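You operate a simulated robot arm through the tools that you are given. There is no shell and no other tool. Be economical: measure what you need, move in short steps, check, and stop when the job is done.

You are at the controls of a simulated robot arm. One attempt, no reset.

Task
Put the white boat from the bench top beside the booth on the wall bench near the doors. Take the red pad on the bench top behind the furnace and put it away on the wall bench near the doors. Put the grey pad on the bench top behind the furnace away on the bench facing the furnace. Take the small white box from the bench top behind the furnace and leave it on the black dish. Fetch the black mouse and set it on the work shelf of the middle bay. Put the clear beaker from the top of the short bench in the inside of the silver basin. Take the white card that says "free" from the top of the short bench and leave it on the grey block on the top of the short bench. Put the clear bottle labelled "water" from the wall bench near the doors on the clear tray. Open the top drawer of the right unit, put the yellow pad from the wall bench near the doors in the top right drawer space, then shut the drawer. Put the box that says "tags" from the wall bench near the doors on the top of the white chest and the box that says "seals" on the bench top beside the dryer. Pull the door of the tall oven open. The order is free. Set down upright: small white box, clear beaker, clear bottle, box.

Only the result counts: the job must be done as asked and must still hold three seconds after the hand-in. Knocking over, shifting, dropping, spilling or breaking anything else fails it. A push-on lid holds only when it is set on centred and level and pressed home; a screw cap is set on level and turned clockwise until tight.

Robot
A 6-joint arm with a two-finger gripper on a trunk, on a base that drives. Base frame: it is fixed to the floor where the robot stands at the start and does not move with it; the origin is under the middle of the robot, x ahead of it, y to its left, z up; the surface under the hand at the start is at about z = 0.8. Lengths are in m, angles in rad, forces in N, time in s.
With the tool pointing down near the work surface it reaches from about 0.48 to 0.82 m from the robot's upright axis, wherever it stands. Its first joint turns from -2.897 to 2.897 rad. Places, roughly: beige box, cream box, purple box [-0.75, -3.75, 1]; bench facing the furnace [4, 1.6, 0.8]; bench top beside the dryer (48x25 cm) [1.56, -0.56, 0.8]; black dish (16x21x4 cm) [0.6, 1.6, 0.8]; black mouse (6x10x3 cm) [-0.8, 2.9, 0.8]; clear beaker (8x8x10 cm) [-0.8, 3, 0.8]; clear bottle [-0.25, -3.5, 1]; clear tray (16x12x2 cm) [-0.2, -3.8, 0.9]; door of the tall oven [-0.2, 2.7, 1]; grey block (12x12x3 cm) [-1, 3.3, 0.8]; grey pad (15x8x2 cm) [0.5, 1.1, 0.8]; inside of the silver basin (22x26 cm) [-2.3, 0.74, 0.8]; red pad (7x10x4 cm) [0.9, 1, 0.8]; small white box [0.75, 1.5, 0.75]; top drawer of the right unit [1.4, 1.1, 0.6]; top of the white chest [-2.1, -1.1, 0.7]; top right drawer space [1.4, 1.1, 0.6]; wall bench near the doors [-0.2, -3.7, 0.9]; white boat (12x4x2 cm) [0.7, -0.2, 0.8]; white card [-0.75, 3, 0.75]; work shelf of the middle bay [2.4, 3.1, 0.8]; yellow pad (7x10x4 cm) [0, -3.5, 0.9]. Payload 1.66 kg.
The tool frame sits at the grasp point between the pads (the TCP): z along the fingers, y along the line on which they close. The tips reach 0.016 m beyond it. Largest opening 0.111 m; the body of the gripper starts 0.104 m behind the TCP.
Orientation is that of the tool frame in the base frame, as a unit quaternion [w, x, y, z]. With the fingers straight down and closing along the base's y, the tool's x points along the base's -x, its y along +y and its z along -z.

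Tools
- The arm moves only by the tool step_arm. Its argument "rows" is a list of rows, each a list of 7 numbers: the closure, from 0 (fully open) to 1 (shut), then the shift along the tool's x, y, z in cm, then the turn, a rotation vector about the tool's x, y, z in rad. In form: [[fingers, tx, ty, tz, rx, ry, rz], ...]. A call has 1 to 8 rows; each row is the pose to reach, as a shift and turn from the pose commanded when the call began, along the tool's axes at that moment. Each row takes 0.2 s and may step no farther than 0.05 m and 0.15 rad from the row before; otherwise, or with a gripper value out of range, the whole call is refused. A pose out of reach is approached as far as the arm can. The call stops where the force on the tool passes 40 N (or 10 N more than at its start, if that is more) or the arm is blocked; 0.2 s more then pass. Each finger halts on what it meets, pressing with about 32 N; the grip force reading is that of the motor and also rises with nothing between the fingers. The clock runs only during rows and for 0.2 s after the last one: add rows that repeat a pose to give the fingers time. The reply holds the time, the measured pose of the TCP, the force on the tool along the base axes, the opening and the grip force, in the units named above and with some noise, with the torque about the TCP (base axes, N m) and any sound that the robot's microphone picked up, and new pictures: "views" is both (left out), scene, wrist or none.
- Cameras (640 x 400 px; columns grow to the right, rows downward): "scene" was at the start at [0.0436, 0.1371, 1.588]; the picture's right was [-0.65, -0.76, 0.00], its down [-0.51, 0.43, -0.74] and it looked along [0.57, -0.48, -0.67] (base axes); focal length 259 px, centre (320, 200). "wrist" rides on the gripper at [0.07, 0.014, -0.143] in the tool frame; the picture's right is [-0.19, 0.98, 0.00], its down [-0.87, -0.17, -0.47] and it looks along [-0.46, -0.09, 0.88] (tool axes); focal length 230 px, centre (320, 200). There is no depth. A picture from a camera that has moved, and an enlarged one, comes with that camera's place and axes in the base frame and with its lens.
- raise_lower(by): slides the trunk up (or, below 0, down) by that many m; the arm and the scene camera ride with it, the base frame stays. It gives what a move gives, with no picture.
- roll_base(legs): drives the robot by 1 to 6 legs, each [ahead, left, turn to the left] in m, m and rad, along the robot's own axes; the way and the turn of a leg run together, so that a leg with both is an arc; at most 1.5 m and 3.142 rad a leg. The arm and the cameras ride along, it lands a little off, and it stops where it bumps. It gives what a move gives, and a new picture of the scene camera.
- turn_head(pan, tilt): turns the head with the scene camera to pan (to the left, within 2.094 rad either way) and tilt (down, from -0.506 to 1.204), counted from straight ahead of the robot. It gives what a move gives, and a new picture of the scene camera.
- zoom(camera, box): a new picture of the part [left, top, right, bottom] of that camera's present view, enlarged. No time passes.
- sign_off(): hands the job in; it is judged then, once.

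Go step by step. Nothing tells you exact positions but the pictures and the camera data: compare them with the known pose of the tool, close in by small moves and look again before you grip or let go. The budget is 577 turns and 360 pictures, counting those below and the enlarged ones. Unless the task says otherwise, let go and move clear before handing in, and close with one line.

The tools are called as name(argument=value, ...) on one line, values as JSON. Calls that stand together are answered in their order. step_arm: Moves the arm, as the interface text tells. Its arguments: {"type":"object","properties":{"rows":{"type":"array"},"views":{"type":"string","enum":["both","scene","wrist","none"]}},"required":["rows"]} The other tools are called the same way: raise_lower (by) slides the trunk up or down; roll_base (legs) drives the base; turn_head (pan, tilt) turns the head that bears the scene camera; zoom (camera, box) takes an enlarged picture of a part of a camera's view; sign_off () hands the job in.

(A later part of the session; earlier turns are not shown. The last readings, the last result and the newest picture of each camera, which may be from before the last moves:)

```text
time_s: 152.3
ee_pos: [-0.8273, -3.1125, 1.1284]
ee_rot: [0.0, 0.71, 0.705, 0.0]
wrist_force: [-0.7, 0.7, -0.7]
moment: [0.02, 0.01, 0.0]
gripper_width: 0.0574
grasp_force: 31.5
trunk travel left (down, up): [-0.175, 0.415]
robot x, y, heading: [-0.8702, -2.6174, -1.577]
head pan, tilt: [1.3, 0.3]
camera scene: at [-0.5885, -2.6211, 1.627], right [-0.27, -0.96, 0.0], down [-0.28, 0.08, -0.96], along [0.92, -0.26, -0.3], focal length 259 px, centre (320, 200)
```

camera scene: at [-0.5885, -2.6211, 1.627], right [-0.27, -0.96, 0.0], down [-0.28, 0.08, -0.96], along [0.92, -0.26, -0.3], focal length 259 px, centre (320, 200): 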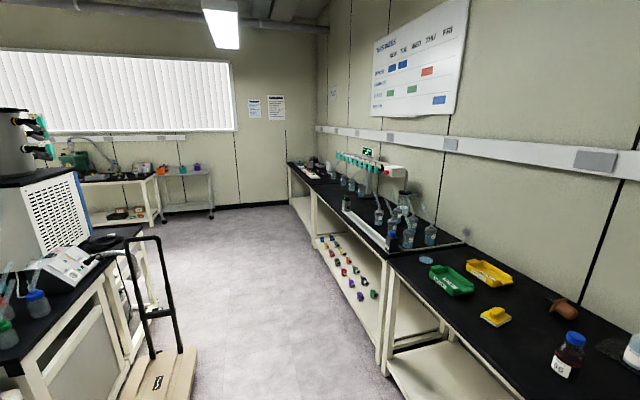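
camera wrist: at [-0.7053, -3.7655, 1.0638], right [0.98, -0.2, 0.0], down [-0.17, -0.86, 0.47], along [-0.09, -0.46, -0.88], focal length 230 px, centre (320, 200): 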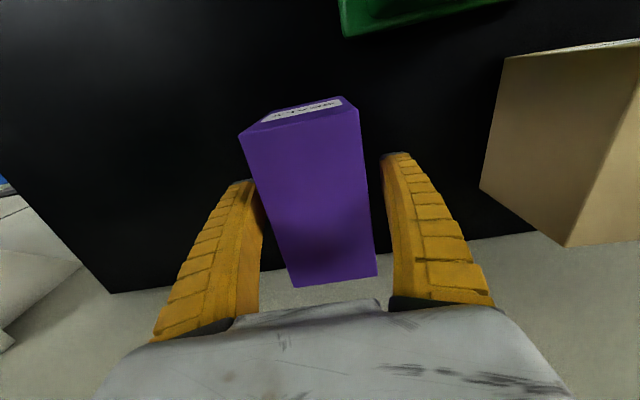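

The corridor at y ≈ -2.75 is open, with a cart at its left (y > -2.2). I turn to face +x and drive along it.

roll_base(legs=[[0, 0, 1.577], [0, -0.13, 0], [1.5, 0, 0], [1.3, 0, 0]])

turn_head(pan=0.9, tilt=0.45)

```text
time_s: 170.6
ee_pos: [2.4323, -2.732, 1.1279]
ee_rot: [0.0, 0.005, 1.0, 0.0]
wrist_force: [0.5, -0.3, -0.8]
moment: [-0.02, 0.02, 0.01]
gripper_width: 0.0574
grasp_force: 32.3
trunk travel left (down, up): [-0.175, 0.415]
robot x, y, heading: [1.9354, -2.7686, -0.014]
head pan, tilt: [1.3, 0.3]
camera scene: at [1.943, -2.4901, 1.6271], right [0.96, -0.28, 0.0], down [-0.08, -0.28, -0.96], along [0.27, 0.92, -0.3], focal length 259 px, centre (320, 200)
```

scene: 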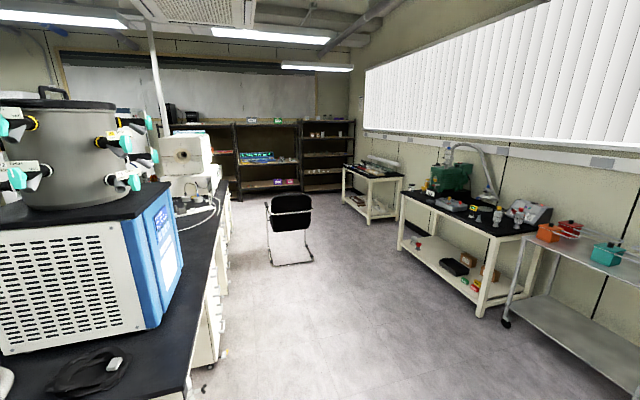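

```text
time_s: 171.5
ee_pos: [2.4318, -2.7314, 1.1294]
ee_rot: [0.0, 0.004, 1.0, 0.0]
wrist_force: [0.0, 0.3, -1.2]
moment: [0.01, 0.01, 0.02]
gripper_width: 0.0572
grasp_force: 32.2
trunk travel left (down, up): [-0.175, 0.415]
robot x, y, heading: [1.9392, -2.7706, -0.012]
head pan, tilt: [0.901, 0.45]
camera scene: at [1.9746, -2.5083, 1.6132], right [0.78, -0.63, 0.0], down [-0.27, -0.34, -0.9], along [0.57, 0.7, -0.43], focal length 259 px, centre (320, 200)
```

scene: 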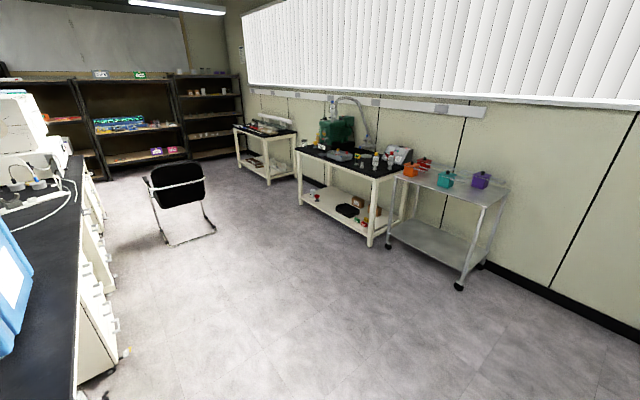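

The island's aisle edge is at x ≈ 1.72, and the dryer sits on its near end. I go into the aisle, turn to face the island, and come up beside the target area.

roll_base(legs=[[0.5, 0, 0], [0, 0.6, 0], [0, 0, 3.14], [0, -1.3, 0]])

turn_head(pan=-0.4, tilt=0.6)

```text
time_s: 190.8
ee_pos: [1.9828, -0.9059, 1.1291]
ee_rot: [0.0, 1.0, -0.014, 0.0]
wrist_force: [0.4, 0.2, -0.1]
moment: [-0.06, -0.02, 0.02]
gripper_width: 0.0574
grasp_force: 32.3
trunk travel left (down, up): [-0.175, 0.415]
robot x, y, heading: [2.4791, -0.8771, 3.116]
head pan, tilt: [0.901, 0.45]
camera scene: at [2.4358, -1.1356, 1.6132], right [-0.77, 0.64, 0.0], down [0.28, 0.33, -0.9], along [-0.58, -0.69, -0.44], focal length 259 px, centre (320, 200)
```

scene: 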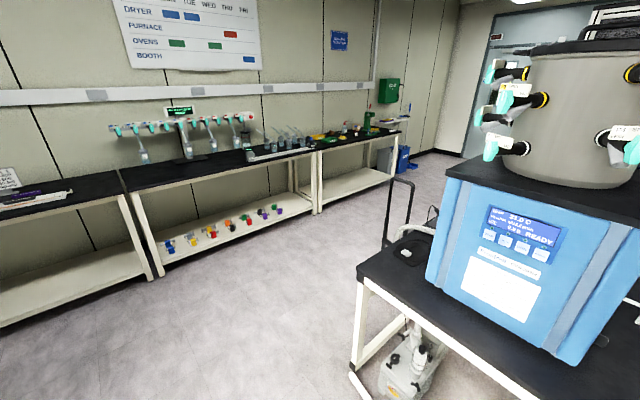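

```text
time_s: 192.3
ee_pos: [1.9819, -0.9063, 1.129]
ee_rot: [0.0, 1.0, -0.015, 0.0]
wrist_force: [-0.5, -0.8, 0.0]
moment: [-0.02, 0.0, -0.01]
gripper_width: 0.0575
grasp_force: 32.1
trunk travel left (down, up): [-0.175, 0.415]
robot x, y, heading: [2.4801, -0.875, 3.108]
head pan, tilt: [-0.4, 0.6]
camera scene: at [2.4144, -1.0289, 1.5996], right [0.41, 0.91, 0.0], down [0.51, -0.23, -0.83], along [-0.75, 0.34, -0.56], focal length 259 px, centre (320, 200)
```

scene: 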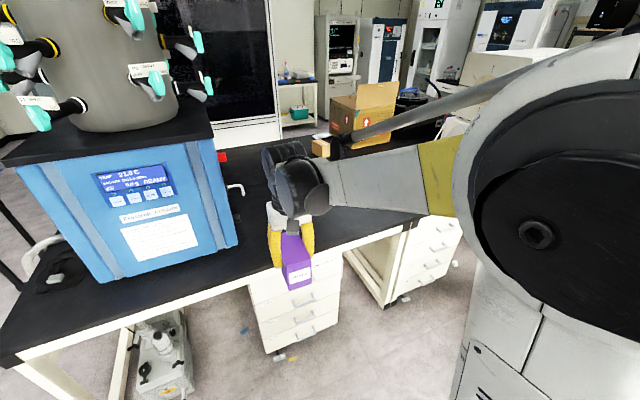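

Bench edge at x ≈ 1.71, with free space right of the dryer. I shift right and forward, then extend over [1.57, -0.58].

roll_base(legs=[[0, -0.32, 0.03], [0.27, 0, 0]])

step_arm(rows=[[0.65, -4, 0, 0, 0, 0, 0], [0.65, -8, 0, 0, 0, 0, 0], [0.65, -12, 0, 0, 0, 0, 0]], views="wrist")

```text
time_s: 196.0
ee_pos: [1.711, -0.6065, 1.1284]
ee_rot: [0.0, 1.0, 0.004, 0.0]
wrist_force: [-1.1, -0.4, -1.4]
moment: [0.0, -0.02, -0.01]
gripper_width: 0.0574
grasp_force: 32.2
trunk travel left (down, up): [-0.175, 0.415]
robot x, y, heading: [2.2037, -0.5588, -3.132]
head pan, tilt: [-0.4, 0.6]
camera scene: at [2.1467, -0.7149, 1.5995], right [0.38, 0.92, 0.0], down [0.52, -0.22, -0.82], along [-0.76, 0.31, -0.57], focal length 259 px, centre (320, 200)
```

scene: 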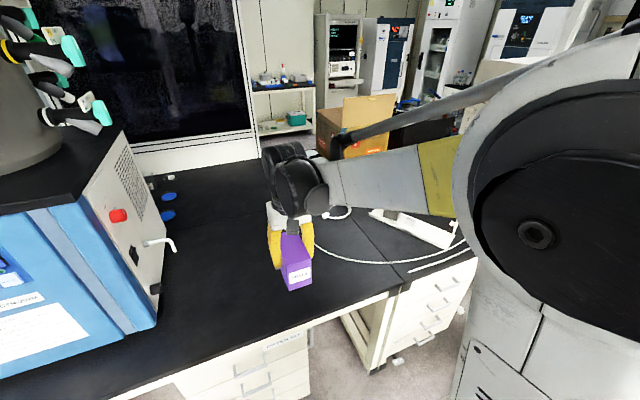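

```text
time_s: 196.8
ee_pos: [1.5889, -0.6078, 1.1301]
ee_rot: [0.0, 1.0, 0.005, 0.0]
wrist_force: [0.7, 0.4, -1.0]
moment: [0.01, -0.02, 0.01]
gripper_width: 0.0572
grasp_force: 31.8
trunk travel left (down, up): [-0.175, 0.415]
robot x, y, heading: [2.2044, -0.5601, -3.132]
head pan, tilt: [-0.4, 0.6]
camera wrist: at [1.66, -0.6221, 1.2728], right [-0.18, -0.98, 0.0], down [-0.87, 0.16, 0.47], along [-0.46, 0.09, -0.88], focal length 230 px, centre (320, 200)
```

wrist: 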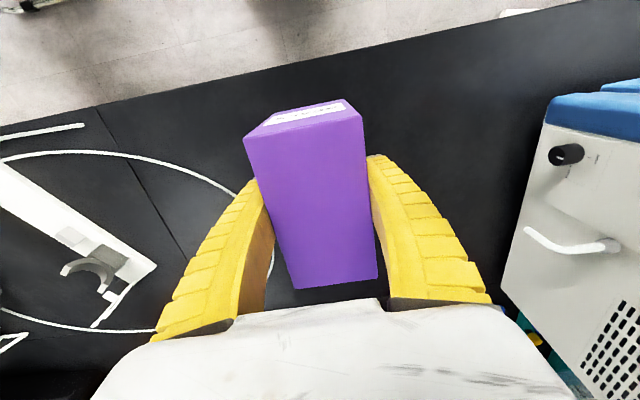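

step_arm(rows=[[0.65, -1.5, 0, 4.5, 0, 0, 0], [0.65, -1.5, 0, 9, 0, 0, 0], [0.65, -1.5, 0, 13.5, 0, 0, 0], [0.65, -1.5, 0, 18, 0, 0, 0], [0.65, -1.5, 0, 22, 0, 0, 0], [0.65, -1.5, 0, 24.5, 0, 0, 0], [0.65, -1.5, 0, 25.3, 0, 0, 0], [0.65, -1.5, 0, 25.3, 0, 0, 0]], views="none")

step_arm(rows=[[0.65, 0, 0, 0.3, 0, 0, 0], [0.65, 0, 0, 0.6, 0, 0, 0], [0.65, 0, 0, 0.9, 0, 0, 0], [0.65, 0, 0, 0.9, 0, 0, 0]], views="none")

```text
time_s: 198.6
ee_pos: [1.575, -0.6083, 0.8755]
ee_rot: [-0.001, 1.0, 0.005, 0.0]
wrist_force: [-0.5, -0.5, -0.3]
moment: [0.0, 0.01, 0.0]
gripper_width: 0.0573
grasp_force: 31.4
trunk travel left (down, up): [-0.175, 0.415]
robot x, y, heading: [2.2108, -0.5594, -3.136]
head pan, tilt: [-0.4, 0.6]
```

```text
time_s: 199.6
ee_pos: [1.5765, -0.6097, 0.8667]
ee_rot: [0.001, 1.0, 0.005, 0.0]
wrist_force: [0.2, -0.3, -1.2]
moment: [0.02, 0.03, -0.01]
gripper_width: 0.0576
grasp_force: 32.3
trunk travel left (down, up): [-0.175, 0.415]
robot x, y, heading: [2.2089, -0.5612, -3.131]
head pan, tilt: [-0.4, 0.6]
```

step_arm(rows=[[0.65, 0, 0, 0.2, 0, 0, 0], [0.65, 0, 0, 0.4, 0, 0, 0], [0.65, 0, 0, 0.4, 0, 0, 0]], views="none")

```text
time_s: 200.4
ee_pos: [1.5762, -0.609, 0.8632]
ee_rot: [0.001, 1.0, 0.005, 0.0]
wrist_force: [-0.3, -0.5, -1.1]
moment: [0.01, 0.01, 0.0]
gripper_width: 0.0577
grasp_force: 32.2
trunk travel left (down, up): [-0.175, 0.415]
robot x, y, heading: [2.206, -0.5598, -3.13]
head pan, tilt: [-0.4, 0.6]
```

step_arm(rows=[[0.65, 0, 0, 0.2, 0, 0, 0], [0.65, 0, 0, 0.4, 0, 0, 0], [0.65, 0, 0, 0.4, 0, 0, 0]], views="none")

```text
time_s: 201.2
ee_pos: [1.5764, -0.609, 0.8592]
ee_rot: [0.0, 1.0, 0.004, -0.001]
wrist_force: [-7.6, 2.2, 25.9]
moment: [0.02, 0.14, 0.0]
gripper_width: 0.0599
grasp_force: 31.8
trunk travel left (down, up): [-0.175, 0.415]
robot x, y, heading: [2.2061, -0.5588, -3.132]
head pan, tilt: [-0.4, 0.6]
```

It has landed. I release, rise, and look.

step_arm(rows=[[0.65, 0, 0, -0.2, 0, 0, 0], [0.35, 0, 0, -0.2, 0, 0, 0], [0.2, 0, 0, -0.2, 0, 0, 0], [0.15, 0, 0, -3, 0, 0, 0], [0.15, 0, 0, -7, 0, 0, 0], [0, 0, 0, -11, 0, 0, 0], [0, 0, 0, -15.5, 0, 0, 0], [0, 0, 0, -20, 0, 0, 0]], views="wrist")

turn_head(pan=-1.0, tilt=0.55)

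```text
time_s: 203.0
ee_pos: [1.579, -0.6099, 1.0626]
ee_rot: [-0.001, 1.0, 0.004, 0.0]
wrist_force: [0.2, -0.6, 0.0]
moment: [-0.02, 0.0, 0.01]
gripper_width: 0.1109
grasp_force: 0.1
trunk travel left (down, up): [-0.175, 0.415]
robot x, y, heading: [2.2079, -0.5567, -3.134]
head pan, tilt: [-0.4, 0.6]
camera wrist: at [1.6488, -0.623, 1.2041], right [-0.18, -0.98, 0.0], down [-0.87, 0.16, 0.47], along [-0.46, 0.09, -0.88], focal length 230 px, centre (320, 200)
```

wrist: 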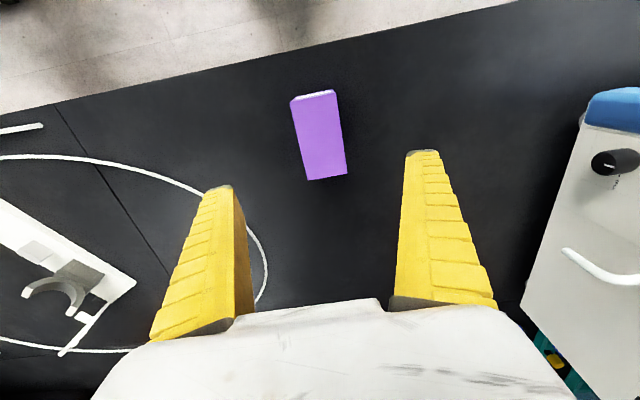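

```text
time_s: 204.0
ee_pos: [1.5774, -0.6103, 1.0608]
ee_rot: [0.0, 1.0, 0.005, 0.001]
wrist_force: [0.5, -0.1, 0.4]
moment: [-0.01, 0.02, -0.01]
gripper_width: 0.1109
grasp_force: 0.0
trunk travel left (down, up): [-0.175, 0.415]
robot x, y, heading: [2.2083, -0.5597, -3.133]
head pan, tilt: [-1.0, 0.55]
camera scene: at [2.1802, -0.6735, 1.6041], right [0.84, 0.55, 0.0], down [0.29, -0.44, -0.85], along [-0.47, 0.71, -0.52], focal length 259 px, centre (320, 200)
```

scene: 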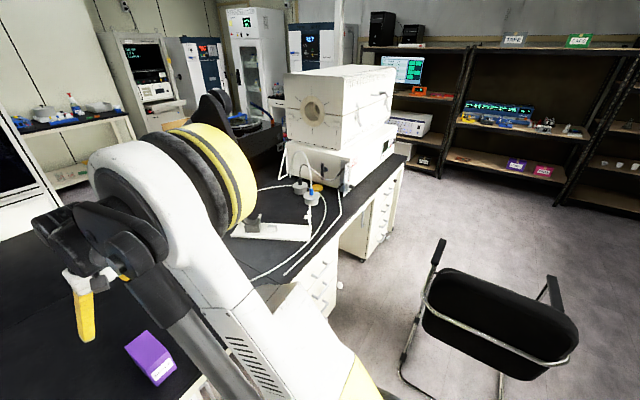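

Seals is in place. A chair stands at about x 2.1–2.7, y 0.3–0.8, so I drive round it to look at the right unit's top drawer and open that first.

step_arm(rows=[[0, 4, 0, -2, 0, 0, 0], [0, 8, 0, -4, 0, 0, 0], [0, 12, 0, -6, 0, 0, 0], [0, 16, 0, -8, 0, 0, 0], [0, 18, 0, -10, 0, 0, 0]], views="none")

roll_base(legs=[[-0.85, 0, 0], [0, -1.5, 0], [0, -0.35, 0]])

turn_head(pan=0.1, tilt=0.5)

```text
time_s: 205.2
ee_pos: [1.7599, -0.6068, 1.1608]
ee_rot: [0.0, 1.0, 0.004, -0.001]
wrist_force: [0.2, -0.2, 0.3]
moment: [0.01, 0.04, 0.02]
gripper_width: 0.1109
grasp_force: 0.1
trunk travel left (down, up): [-0.175, 0.415]
robot x, y, heading: [2.205, -0.5633, -3.134]
head pan, tilt: [-1.0, 0.55]
```

```text
time_s: 218.5
ee_pos: [2.5844, 1.241, 1.1603]
ee_rot: [0.0, 1.0, -0.001, 0.0]
wrist_force: [-0.6, 0.7, 0.8]
moment: [-0.05, -0.03, -0.01]
gripper_width: 0.1112
grasp_force: 0.1
trunk travel left (down, up): [-0.175, 0.415]
robot x, y, heading: [3.0342, 1.2834, 3.134]
head pan, tilt: [-1.0, 0.55]
camera scene: at [3.0067, 1.1705, 1.6041], right [0.84, 0.54, 0.0], down [0.28, -0.44, -0.85], along [-0.46, 0.72, -0.52], focal length 259 px, centre (320, 200)
```

scene: 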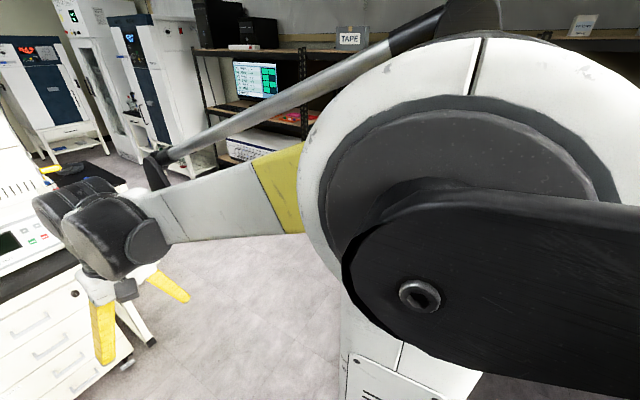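

```text
time_s: 219.8
ee_pos: [2.584, 1.2414, 1.1601]
ee_rot: [0.0, 1.0, -0.002, 0.0]
wrist_force: [0.4, -0.3, 0.4]
moment: [0.01, -0.02, -0.02]
gripper_width: 0.1108
grasp_force: 0.0
trunk travel left (down, up): [-0.175, 0.415]
robot x, y, heading: [3.0332, 1.2843, 3.135]
head pan, tilt: [0.099, 0.499]
camera scene: at [2.9645, 1.0853, 1.6087], right [-0.1, 1.0, 0.0], down [0.48, 0.05, -0.88], along [-0.87, -0.08, -0.48], focal length 259 px, centre (320, 200)
```

scene: 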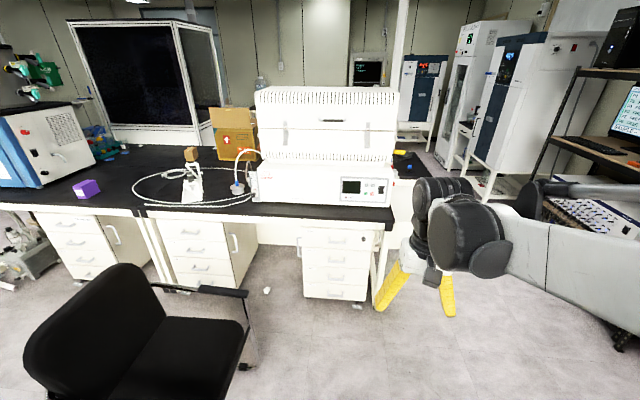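

zoom(camera="scene", box=[280, 195, 400, 315])

turn_head(pan=0.1, tilt=0.9)

```text
3.33 times, centred on (340, 255) of scene
camera zoom: at [2.9645, 1.0853, 1.6087], right [-0.1, 1.0, 0.0], down [0.48, 0.05, -0.88], along [-0.87, -0.08, -0.48], focal length 863 px, centre (253, 17)
```

zoom: 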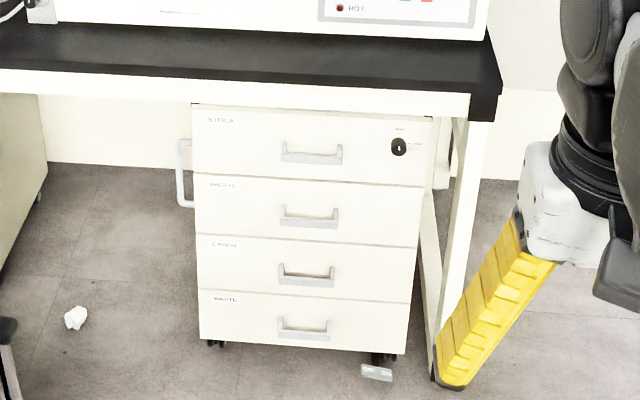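

```text
time_s: 220.7
ee_pos: [2.585, 1.2401, 1.1599]
ee_rot: [-0.001, 1.0, 0.0, 0.0]
wrist_force: [0.4, 1.0, -0.7]
moment: [0.01, 0.03, -0.02]
gripper_width: 0.1107
grasp_force: 0.0
trunk travel left (down, up): [-0.175, 0.415]
robot x, y, heading: [3.0343, 1.2824, 3.137]
head pan, tilt: [0.099, 0.901]
camera scene: at [2.9799, 1.0868, 1.5749], right [-0.1, 1.0, 0.0], down [0.78, 0.08, -0.62], along [-0.62, -0.06, -0.78], focal length 259 px, centre (320, 200)
```

scene: 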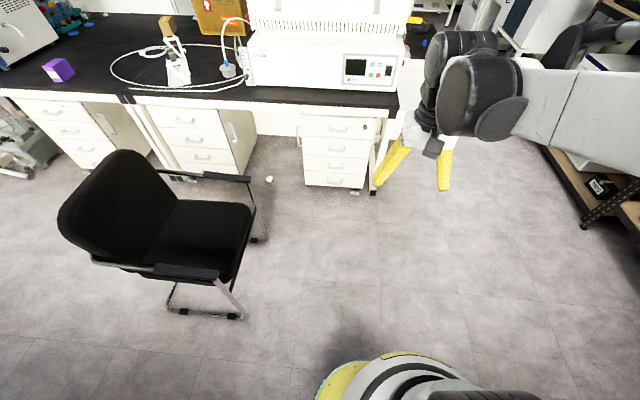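

The right unit's top-drawer handle is a horizontal bar at about [1.657, 1.08, 0.588]. I turn the tool horizontal here in free space, with the fingers closing vertically.

step_arm(rows=[[0, 0, 0, 0, 0, -0.15, 0], [0, 0, 0, 0, 0, -0.3, 0], [0, 0, 0, 0, 0, -0.45, 0], [0, 0, 0, 0, 0, -0.6, 0], [0, 0, 0, 0, 0, -0.75, 0], [0, 0, 0, 0, 0, -0.9, 0], [0, 0, 0, 0, 0, -1.05, 0], [0, 0, 0, 0, 0, -1.2, 0]], views="none")

step_arm(rows=[[0, 0, 0, 0, 0, -0.15, 0], [0, 0, 0, 0, 0, -0.3, 0], [0, 0, 0, 0, 0, -0.371, 0]], views="scene")

```text
time_s: 222.5
ee_pos: [2.5851, 1.2407, 1.1598]
ee_rot: [-0.001, 0.825, -0.001, -0.566]
wrist_force: [-0.2, 0.6, 0.0]
moment: [0.05, 0.01, 0.04]
gripper_width: 0.1111
grasp_force: 0.0
trunk travel left (down, up): [-0.175, 0.415]
robot x, y, heading: [3.0382, 1.2827, 3.136]
head pan, tilt: [0.099, 0.901]
```

```text
time_s: 223.3
ee_pos: [2.5681, 1.2357, 1.2191]
ee_rot: [-0.001, 0.707, 0.0, -0.707]
wrist_force: [-0.1, 0.2, 0.4]
moment: [0.0, -0.04, -0.01]
gripper_width: 0.1107
grasp_force: 0.1
out of reach, approached as far as the arm can: row 2, 3
trunk travel left (down, up): [-0.175, 0.415]
robot x, y, heading: [3.0352, 1.2859, 3.144]
head pan, tilt: [0.099, 0.901]
camera scene: at [2.9802, 1.0868, 1.5748], right [-0.1, 1.0, 0.0], down [0.78, 0.08, -0.62], along [-0.62, -0.06, -0.78], focal length 259 px, centre (320, 200)
```

scene: 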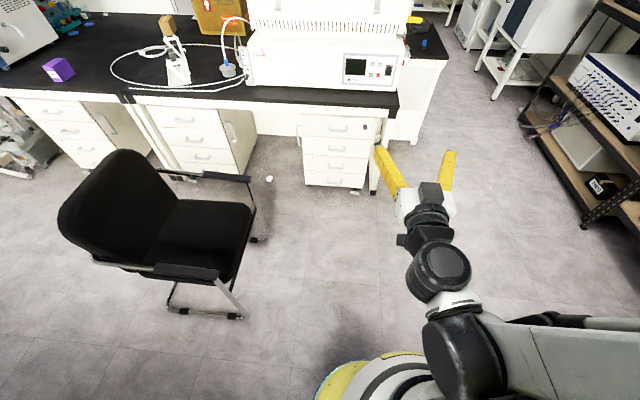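

step_arm(rows=[[0, 4, 0, 1.5, 0, 0, -0.14], [0, 8, 0, 3, 0, 0, -0.28], [0, 12, 0, 4.5, 0, 0, -0.42], [0, 16, 0, 6, 0, 0, -0.56], [0, 20, 0, 7.5, 0, 0, -0.7], [0, 24, 0, 9, 0, 0, -0.84], [0, 28, 0, 10.5, 0, 0, -0.98], [0, 32, 0, 12, 0, 0, -1.12]], views="none")

```text
time_s: 225.1
ee_pos: [2.2875, 1.2164, 1.0725]
ee_rot: [-0.377, 0.6, 0.377, -0.597]
wrist_force: [0.2, 0.0, 0.5]
moment: [-0.01, 0.07, -0.01]
gripper_width: 0.1108
grasp_force: 0.0
out of reach, approached as far as the arm can: row 1, 2, 3, 4, 5, 6, 7, 8
trunk travel left (down, up): [-0.175, 0.415]
robot x, y, heading: [3.0347, 1.2833, 3.136]
head pan, tilt: [0.099, 0.901]
```

step_arm(rows=[[0, 0, 0, 0, 0, 0, 0]], views="both")

```text
time_s: 225.5
ee_pos: [2.2904, 1.2175, 1.0751]
ee_rot: [-0.377, 0.599, 0.375, -0.599]
wrist_force: [0.2, 0.0, -0.5]
moment: [-0.02, -0.03, -0.02]
gripper_width: 0.1109
grasp_force: 0.0
trunk travel left (down, up): [-0.175, 0.415]
robot x, y, heading: [3.0333, 1.2841, 3.135]
head pan, tilt: [0.099, 0.901]
camera scene: at [2.9801, 1.0868, 1.5748], right [-0.1, 1.0, 0.0], down [0.78, 0.08, -0.62], along [-0.62, -0.06, -0.78], focal length 259 px, centre (320, 200)
camera wrist: at [2.4326, 1.2733, 1.0326], right [0.0, -0.6, -0.8], down [0.47, -0.71, 0.53], along [-0.88, -0.38, 0.28], focal length 230 px, centre (320, 200)
```

scene: 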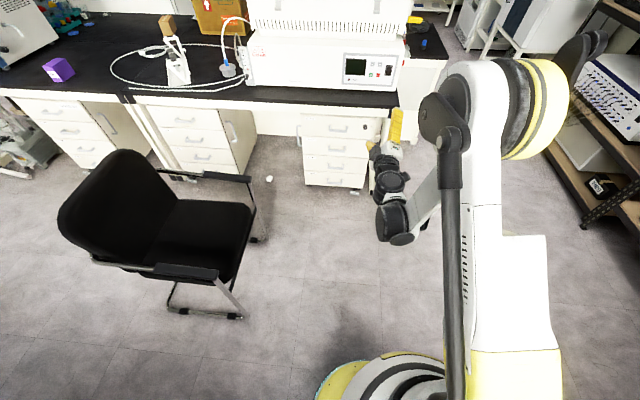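
wrist: 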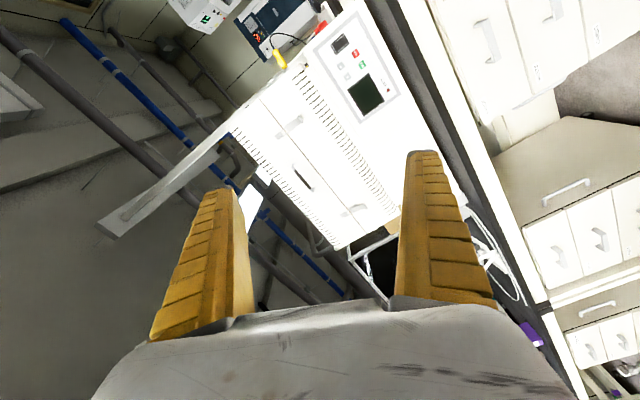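

step_arm(rows=[[0, 2.1, 4.3, 0, 0, 0, -0.1], [0, 4.2, 8.6, 0, 0, 0, -0.2], [0, 6.3, 12.9, 0, 0, 0, -0.3], [0, 8.4, 17.2, 0, 0, 0, -0.4], [0, 10.5, 21.5, 0, 0, 0, -0.451], [0, 12.6, 25.8, 0, 0, 0, -0.451], [0, 14.7, 30.1, 0, 0, 0, -0.451], [0, 16.8, 34.4, 0, 0, 0, -0.451]], views="none")

```text
time_s: 227.3
ee_pos: [2.2099, 1.2036, 0.8818]
ee_rot: [-0.5, 0.501, 0.5, -0.499]
wrist_force: [0.1, -0.5, -0.7]
moment: [0.01, -0.01, 0.0]
gripper_width: 0.1108
grasp_force: 0.0
out of reach, approached as far as the arm can: row 1, 2, 3, 4, 5, 6, 7, 8
trunk travel left (down, up): [-0.175, 0.415]
robot x, y, heading: [3.0338, 1.2826, 3.142]
head pan, tilt: [0.099, 0.901]
```

raise_lower(by=-0.17)

step_arm(rows=[[0, 0, 2, 2, 0, 0, 0], [0, 0, 4, 4, 0, 0, 0], [0, 0, 6, 6, 0, 0, 0], [0, 0, 8, 8, 0, 0, 0], [0, 0, 10, 8, 0, 0, 0], [0, 0, 12, 8, 0, 0, 0], [0, 0, 12, 8, 0, 0, 0]], views="none")

```text
time_s: 229.2
ee_pos: [2.2099, 1.2038, 0.7122]
ee_rot: [-0.5, 0.501, 0.5, -0.499]
wrist_force: [-0.3, -0.2, 0.1]
moment: [-0.06, 0.01, 0.02]
gripper_width: 0.1107
grasp_force: 0.0
trunk travel left (down, up): [-0.005, 0.585]
robot x, y, heading: [3.0388, 1.2825, 3.137]
head pan, tilt: [0.099, 0.901]
```

```text
time_s: 230.8
ee_pos: [2.1732, 1.2061, 0.723]
ee_rot: [-0.499, 0.502, 0.501, -0.498]
wrist_force: [1.0, 0.8, 0.4]
moment: [-0.04, 0.0, 0.01]
gripper_width: 0.1109
grasp_force: 0.2
out of reach, approached as far as the arm can: row 1, 2, 3, 4, 5, 6, 7
trunk travel left (down, up): [-0.005, 0.585]
robot x, y, heading: [3.0364, 1.282, 3.138]
head pan, tilt: [0.099, 0.901]
```

With a horizontal tool the arm cannot get low enough, so I tilt it about 30° downward.

step_arm(rows=[[0, 0, 2, 0, -0.13, 0, 0], [0, 0, 4, 0, -0.26, 0, 0], [0, 0, 6, 0, -0.39, 0, 0], [0, 0, 8, 0, -0.52, 0, 0], [0, 0, 10, -2, -0.52, 0, 0], [0, 0, 12, -4, -0.52, 0, 0], [0, 0, 13.5, -6, -0.52, 0, 0], [0, 0, 13.5, -8, -0.52, 0, 0]], views="none")

```text
time_s: 232.6
ee_pos: [2.2442, 1.2045, 0.5895]
ee_rot: [-0.355, 0.613, 0.612, -0.353]
wrist_force: [0.6, -0.5, 1.1]
moment: [0.0, -0.01, -0.04]
gripper_width: 0.1107
grasp_force: 0.0
out of reach, approached as far as the arm can: row 1, 8
trunk travel left (down, up): [-0.005, 0.585]
robot x, y, heading: [3.0334, 1.2858, 3.141]
head pan, tilt: [0.099, 0.901]
```

The pose works at z = 0.59. I drive closer and look.

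roll_base(legs=[[0, 0.12, 0], [0.4, 0, 0]])

step_arm(rows=[[0.3, 0, 0, 0, 0, 0, 0], [0.4, 0, 0, 0, 0, 0, 0]], views="wrist")

zoom(camera="scene", box=[230, 60, 430, 220])

```text
time_s: 235.9
ee_pos: [1.8473, 1.0853, 0.5895]
ee_rot: [-0.354, 0.613, 0.612, -0.352]
wrist_force: [-1.1, 0.1, 0.1]
moment: [0.01, 0.04, -0.01]
gripper_width: 0.1108
grasp_force: 0.0
trunk travel left (down, up): [-0.005, 0.585]
robot x, y, heading: [2.6383, 1.1605, 3.135]
head pan, tilt: [0.099, 0.901]
camera scene: at [2.5826, 0.9675, 1.4048], right [-0.1, 1.0, 0.0], down [0.78, 0.07, -0.62], along [-0.62, -0.06, -0.78], focal length 259 px, centre (320, 200)
```

scene: 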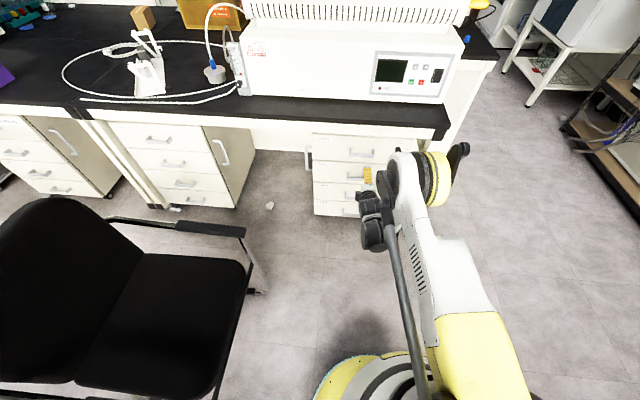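

```text
time_s: 236.5
ee_pos: [1.8468, 1.0866, 0.5886]
ee_rot: [-0.355, 0.613, 0.612, -0.353]
wrist_force: [0.1, 0.1, 0.7]
moment: [0.0, 0.03, 0.01]
gripper_width: 0.0686
grasp_force: 1.6
trunk travel left (down, up): [-0.005, 0.585]
robot x, y, heading: [2.6386, 1.1628, 3.14]
head pan, tilt: [0.099, 0.901]
camera wrist: at [1.9781, 1.154, 0.6492], right [0.49, -0.19, -0.85], down [0.32, -0.87, 0.38], along [-0.81, -0.46, -0.36], focal length 230 px, centre (320, 200)
```

wrist: 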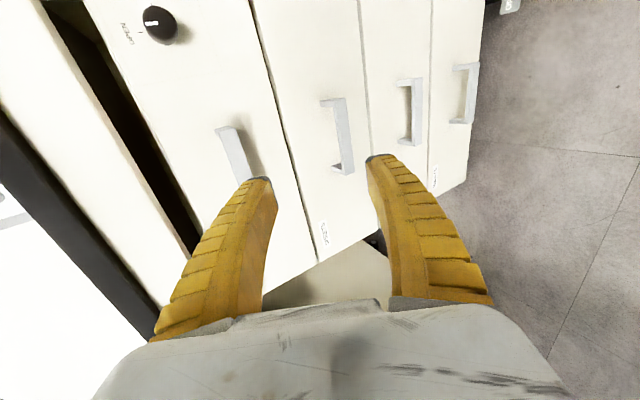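

```text
2.50 times, centred on (330, 140) of scene
camera zoom: at [2.5826, 0.9675, 1.4048], right [-0.1, 1.0, 0.0], down [0.78, 0.07, -0.62], along [-0.62, -0.06, -0.78], focal length 647 px, centre (295, 350)
```

zoom: 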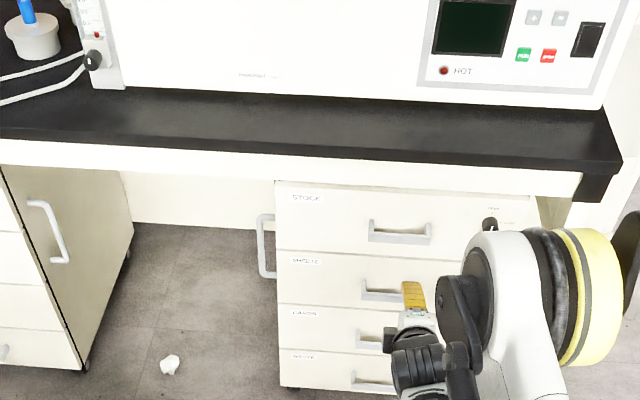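

zoom(camera="wrist", box=[90, 0, 250, 100])

zoom(camera="scene", box=[300, 125, 400, 175])

```text
4.00 times, centred on (170, 50) of wrist
camera zoom: at [1.9781, 1.154, 0.6492], right [0.49, -0.19, -0.85], down [0.32, -0.87, 0.38], along [-0.81, -0.46, -0.36], focal length 920 px, centre (920, 800)
```

zoom: 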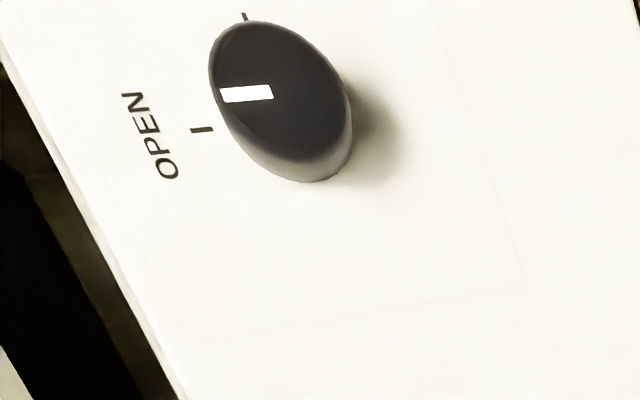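

```text
6.40 times, centred on (350, 150) of scene
camera zoom: at [2.5826, 0.9675, 1.4048], right [-0.1, 1.0, 0.0], down [0.78, 0.07, -0.62], along [-0.62, -0.06, -0.78], focal length 1657 px, centre (128, 520)
```

zoom: 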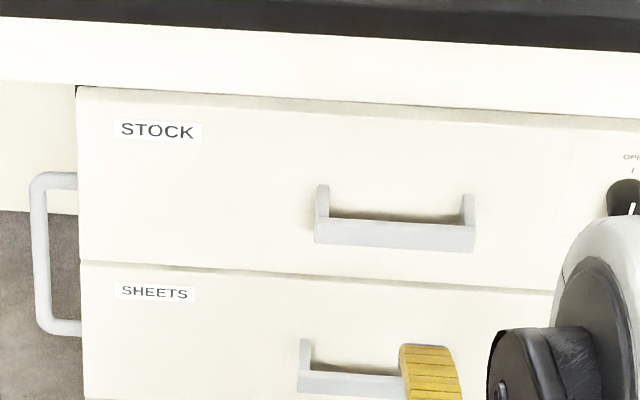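

The lock knob points to OPEN. The bar works out at about [1.685, 1.07, 0.617]; I raise the tool to that height and close in.

step_arm(rows=[[0.35, 0, -2.4, -1.4, 0, 0, 0], [0.35, 0, -2.4, -1.4, 0, 0, 0]], views="none")

roll_base(legs=[[0.09, 0.01, 0]])

step_arm(rows=[[0.35, 0, 0, 0, 0, 0, 0]], views="wrist")

zoom(camera="scene", box=[300, 130, 400, 210])

```text
time_s: 237.1
ee_pos: [1.8459, 1.0853, 0.6158]
ee_rot: [-0.355, 0.613, 0.612, -0.352]
wrist_force: [0.1, -0.6, -0.7]
moment: [-0.03, 0.02, 0.05]
gripper_width: 0.0739
grasp_force: 1.3
trunk travel left (down, up): [-0.005, 0.585]
robot x, y, heading: [2.6372, 1.1652, 3.134]
head pan, tilt: [0.099, 0.901]
```

```text
time_s: 238.2
ee_pos: [1.7556, 1.0744, 0.6165]
ee_rot: [-0.355, 0.613, 0.611, -0.353]
wrist_force: [-0.3, -0.4, -0.5]
moment: [-0.01, 0.0, -0.02]
gripper_width: 0.0738
grasp_force: 1.2
trunk travel left (down, up): [-0.005, 0.585]
robot x, y, heading: [2.5498, 1.1542, 3.136]
head pan, tilt: [0.099, 0.901]
camera scene: at [2.4928, 0.9578, 1.4048], right [-0.1, 1.0, 0.0], down [0.78, 0.08, -0.62], along [-0.62, -0.06, -0.78], focal length 259 px, centre (320, 200)
```

scene: 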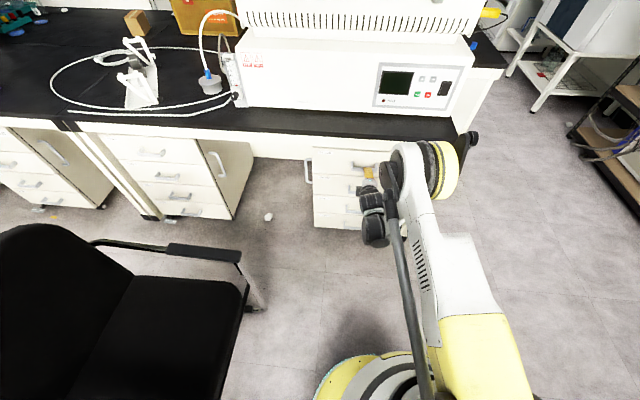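

```text
time_s: 238.6
ee_pos: [1.7557, 1.0756, 0.6166]
ee_rot: [-0.355, 0.613, 0.612, -0.352]
wrist_force: [-1.0, -0.3, 0.3]
moment: [0.0, -0.02, -0.04]
gripper_width: 0.0739
grasp_force: 0.7
trunk travel left (down, up): [-0.005, 0.585]
robot x, y, heading: [2.547, 1.1529, 3.14]
head pan, tilt: [0.099, 0.901]
camera wrist: at [1.8871, 1.1437, 0.676], right [0.49, -0.19, -0.85], down [0.32, -0.87, 0.38], along [-0.81, -0.46, -0.36], focal length 230 px, centre (320, 200)
```

wrist: 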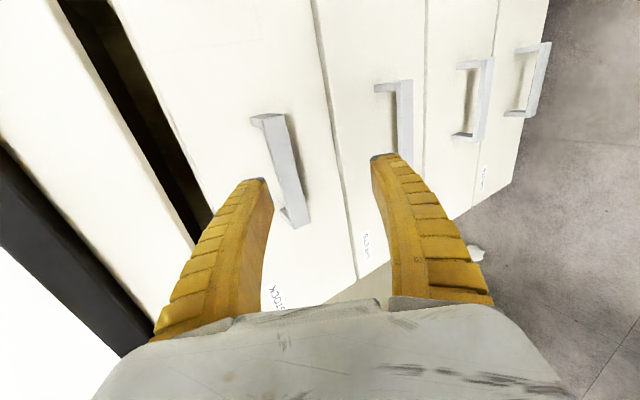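

```text
5.00 times, centred on (350, 170) of scene
camera zoom: at [2.4927, 0.9578, 1.4048], right [-0.1, 1.0, 0.0], down [0.78, 0.08, -0.62], along [-0.62, -0.06, -0.78], focal length 1294 px, centre (170, 350)
```

zoom: 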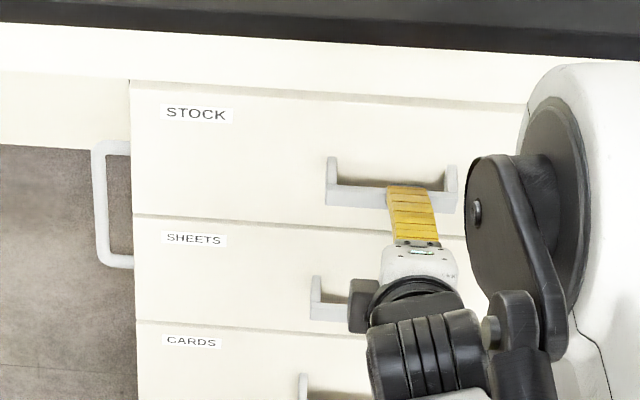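

The bar is confirmed at about [1.683, 1.072, 0.614]. I drive the last 7 cm, then close on it.

roll_base(legs=[[0.072, 0, 0]])

step_arm(rows=[[0.35, 0, 0, 0, 0, 0, 0]], views="wrist")

```text
time_s: 239.6
ee_pos: [1.6859, 1.0762, 0.6172]
ee_rot: [-0.355, 0.613, 0.612, -0.352]
wrist_force: [15.5, 0.7, 1.2]
moment: [-0.05, 0.63, 0.01]
gripper_width: 0.0711
grasp_force: 0.2
trunk travel left (down, up): [-0.005, 0.585]
robot x, y, heading: [2.4784, 1.1552, 3.142]
head pan, tilt: [0.099, 0.901]
camera scene: at [2.4239, 0.958, 1.4048], right [-0.1, 1.0, 0.0], down [0.78, 0.08, -0.62], along [-0.62, -0.06, -0.78], focal length 259 px, centre (320, 200)
```

scene: 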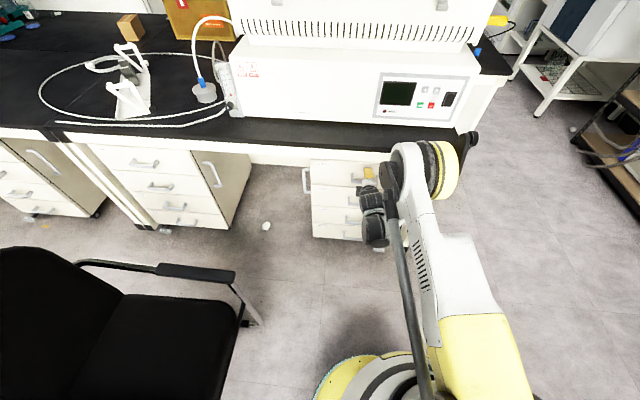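

```text
time_s: 240.0
ee_pos: [1.6874, 1.0749, 0.6157]
ee_rot: [-0.354, 0.613, 0.612, -0.353]
wrist_force: [12.6, 0.6, 2.2]
moment: [0.0, 0.52, 0.03]
gripper_width: 0.0714
grasp_force: 0.1
trunk travel left (down, up): [-0.005, 0.585]
robot x, y, heading: [2.4788, 1.1511, 3.146]
head pan, tilt: [0.099, 0.901]
camera wrist: at [1.8179, 1.1436, 0.6764], right [0.49, -0.19, -0.85], down [0.32, -0.87, 0.38], along [-0.81, -0.46, -0.36], focal length 230 px, centre (320, 200)
```

wrist: 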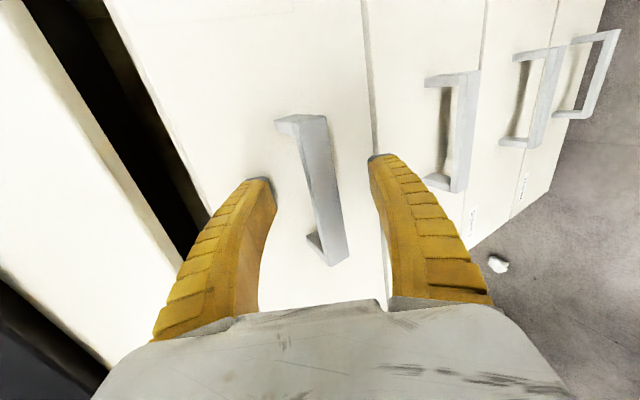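

The bar is between the fingers, tips lightly on the drawer front. I close the gripper.

step_arm(rows=[[0.35, 0, 0, -0.5, 0, 0, 0], [0.6, 0, 0, -0.5, 0, 0, 0], [0.9, 0, 0, -0.5, 0, 0, 0], [1.0, 0, 0, -0.5, 0, 0, 0], [1.0, 0, 0, -0.5, 0, 0, 0]], views="wrist")

```text
time_s: 241.3
ee_pos: [1.6923, 1.0742, 0.6152]
ee_rot: [-0.353, 0.615, 0.612, -0.35]
wrist_force: [1.1, -2.2, -14.2]
moment: [-0.03, -0.18, -0.04]
gripper_width: 0.0179
grasp_force: 33.7
trunk travel left (down, up): [-0.005, 0.585]
robot x, y, heading: [2.4797, 1.155, 3.142]
head pan, tilt: [0.099, 0.901]
stopped in row 5: the force on the tool passed its limit at 41 N (the readings are from after the stop); the commanded pose is now the measured one
camera wrist: at [1.8224, 1.1431, 0.6761], right [0.5, -0.19, -0.85], down [0.32, -0.87, 0.38], along [-0.81, -0.46, -0.37], focal length 230 px, centre (320, 200)
```

wrist: 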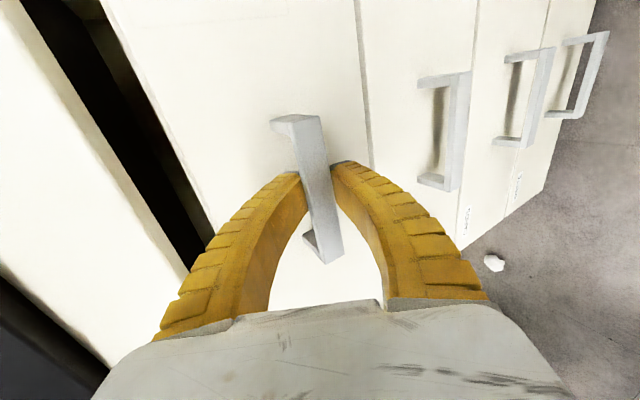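

The bar is gripped. I pull by backing the base.

roll_base(legs=[[-0.15, 0, 0]])

```text
time_s: 242.7
ee_pos: [1.8397, 1.0746, 0.6149]
ee_rot: [-0.352, 0.614, 0.613, -0.351]
wrist_force: [2.7, 19.4, -20.9]
moment: [0.1, -0.17, -0.13]
gripper_width: 0.0172
grasp_force: 33.7
trunk travel left (down, up): [-0.005, 0.585]
robot x, y, heading: [2.6278, 1.1551, 3.139]
head pan, tilt: [0.099, 0.901]
camera scene: at [2.5704, 0.9588, 1.4048], right [-0.1, 1.0, 0.0], down [0.78, 0.08, -0.62], along [-0.62, -0.06, -0.78], focal length 259 px, centre (320, 200)
```

scene: 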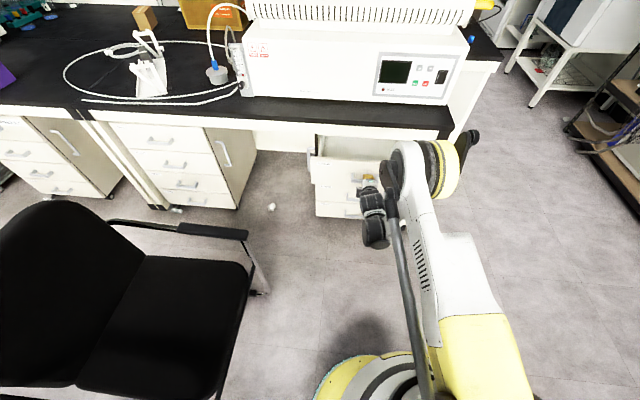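

The drawer is opening; I pull it further.

roll_base(legs=[[-0.14, 0, 0]])

zoom(camera="scene", box=[280, 90, 440, 210])

```text
time_s: 244.0
ee_pos: [1.9807, 1.0745, 0.6145]
ee_rot: [-0.352, 0.615, 0.613, -0.35]
wrist_force: [2.6, -20.0, -23.4]
moment: [-0.07, -0.14, 0.02]
gripper_width: 0.0177
grasp_force: 34.5
trunk travel left (down, up): [-0.005, 0.585]
robot x, y, heading: [2.7669, 1.1526, 3.137]
head pan, tilt: [0.099, 0.901]
camera scene: at [2.71, 0.9561, 1.4044], right [-0.1, 1.0, 0.0], down [0.78, 0.08, -0.62], along [-0.62, -0.06, -0.78], focal length 259 px, centre (320, 200)
```

scene: 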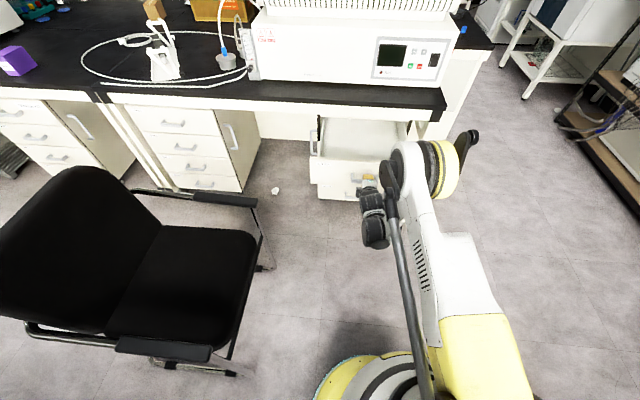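

```text
3.33 times, centred on (360, 150) of scene
camera zoom: at [2.71, 0.9561, 1.4044], right [-0.1, 1.0, 0.0], down [0.78, 0.08, -0.62], along [-0.62, -0.06, -0.78], focal length 863 px, centre (187, 367)
```

zoom: 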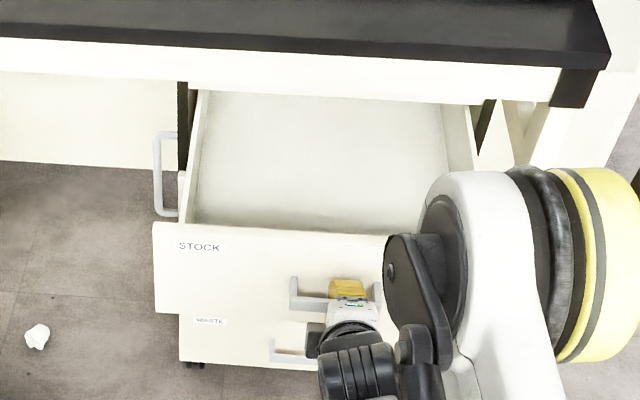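

roll_base(legs=[[-0.05, 0, 0]])

step_arm(rows=[[0.7, 0, 0, 0, 0, 0, 0], [0.4, 0, 0, 0, 0, 0, 0], [0.2, 0, 0, 0, 0, 0, 0], [0.2, 0, 0, 0, 0, 0, 0]], views="wrist")

```text
time_s: 244.9
ee_pos: [2.0316, 1.0748, 0.6134]
ee_rot: [-0.352, 0.615, 0.613, -0.349]
wrist_force: [2.6, -8.6, -23.9]
moment: [-0.07, -0.12, 0.0]
gripper_width: 0.0178
grasp_force: 34.2
trunk travel left (down, up): [-0.005, 0.585]
robot x, y, heading: [2.8198, 1.155, 3.138]
head pan, tilt: [0.099, 0.901]
camera scene: at [2.7601, 0.9566, 1.4045], right [-0.1, 1.0, 0.0], down [0.78, 0.08, -0.62], along [-0.62, -0.06, -0.78], focal length 259 px, centre (320, 200)
```

scene: 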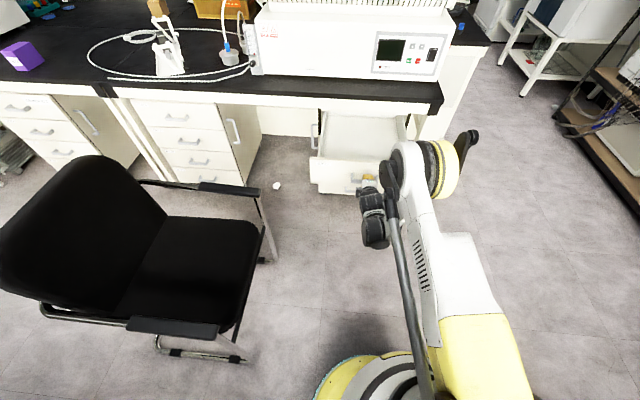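

```text
time_s: 245.9
ee_pos: [2.0313, 1.0763, 0.6155]
ee_rot: [-0.353, 0.615, 0.612, -0.35]
wrist_force: [1.5, 0.7, -0.9]
moment: [-0.03, 0.06, 0.05]
gripper_width: 0.0889
grasp_force: 0.0
trunk travel left (down, up): [-0.005, 0.585]
robot x, y, heading: [2.821, 1.1535, 3.139]
head pan, tilt: [0.099, 0.901]
camera wrist: at [2.1631, 1.1436, 0.6767], right [0.5, -0.19, -0.85], down [0.32, -0.87, 0.38], along [-0.81, -0.46, -0.37], focal length 230 px, centre (320, 200)
```

wrist: 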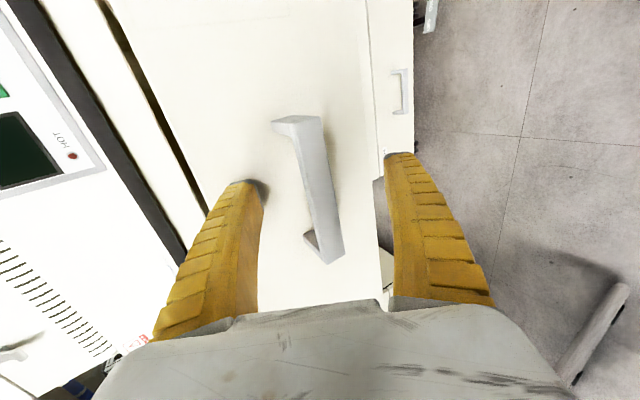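

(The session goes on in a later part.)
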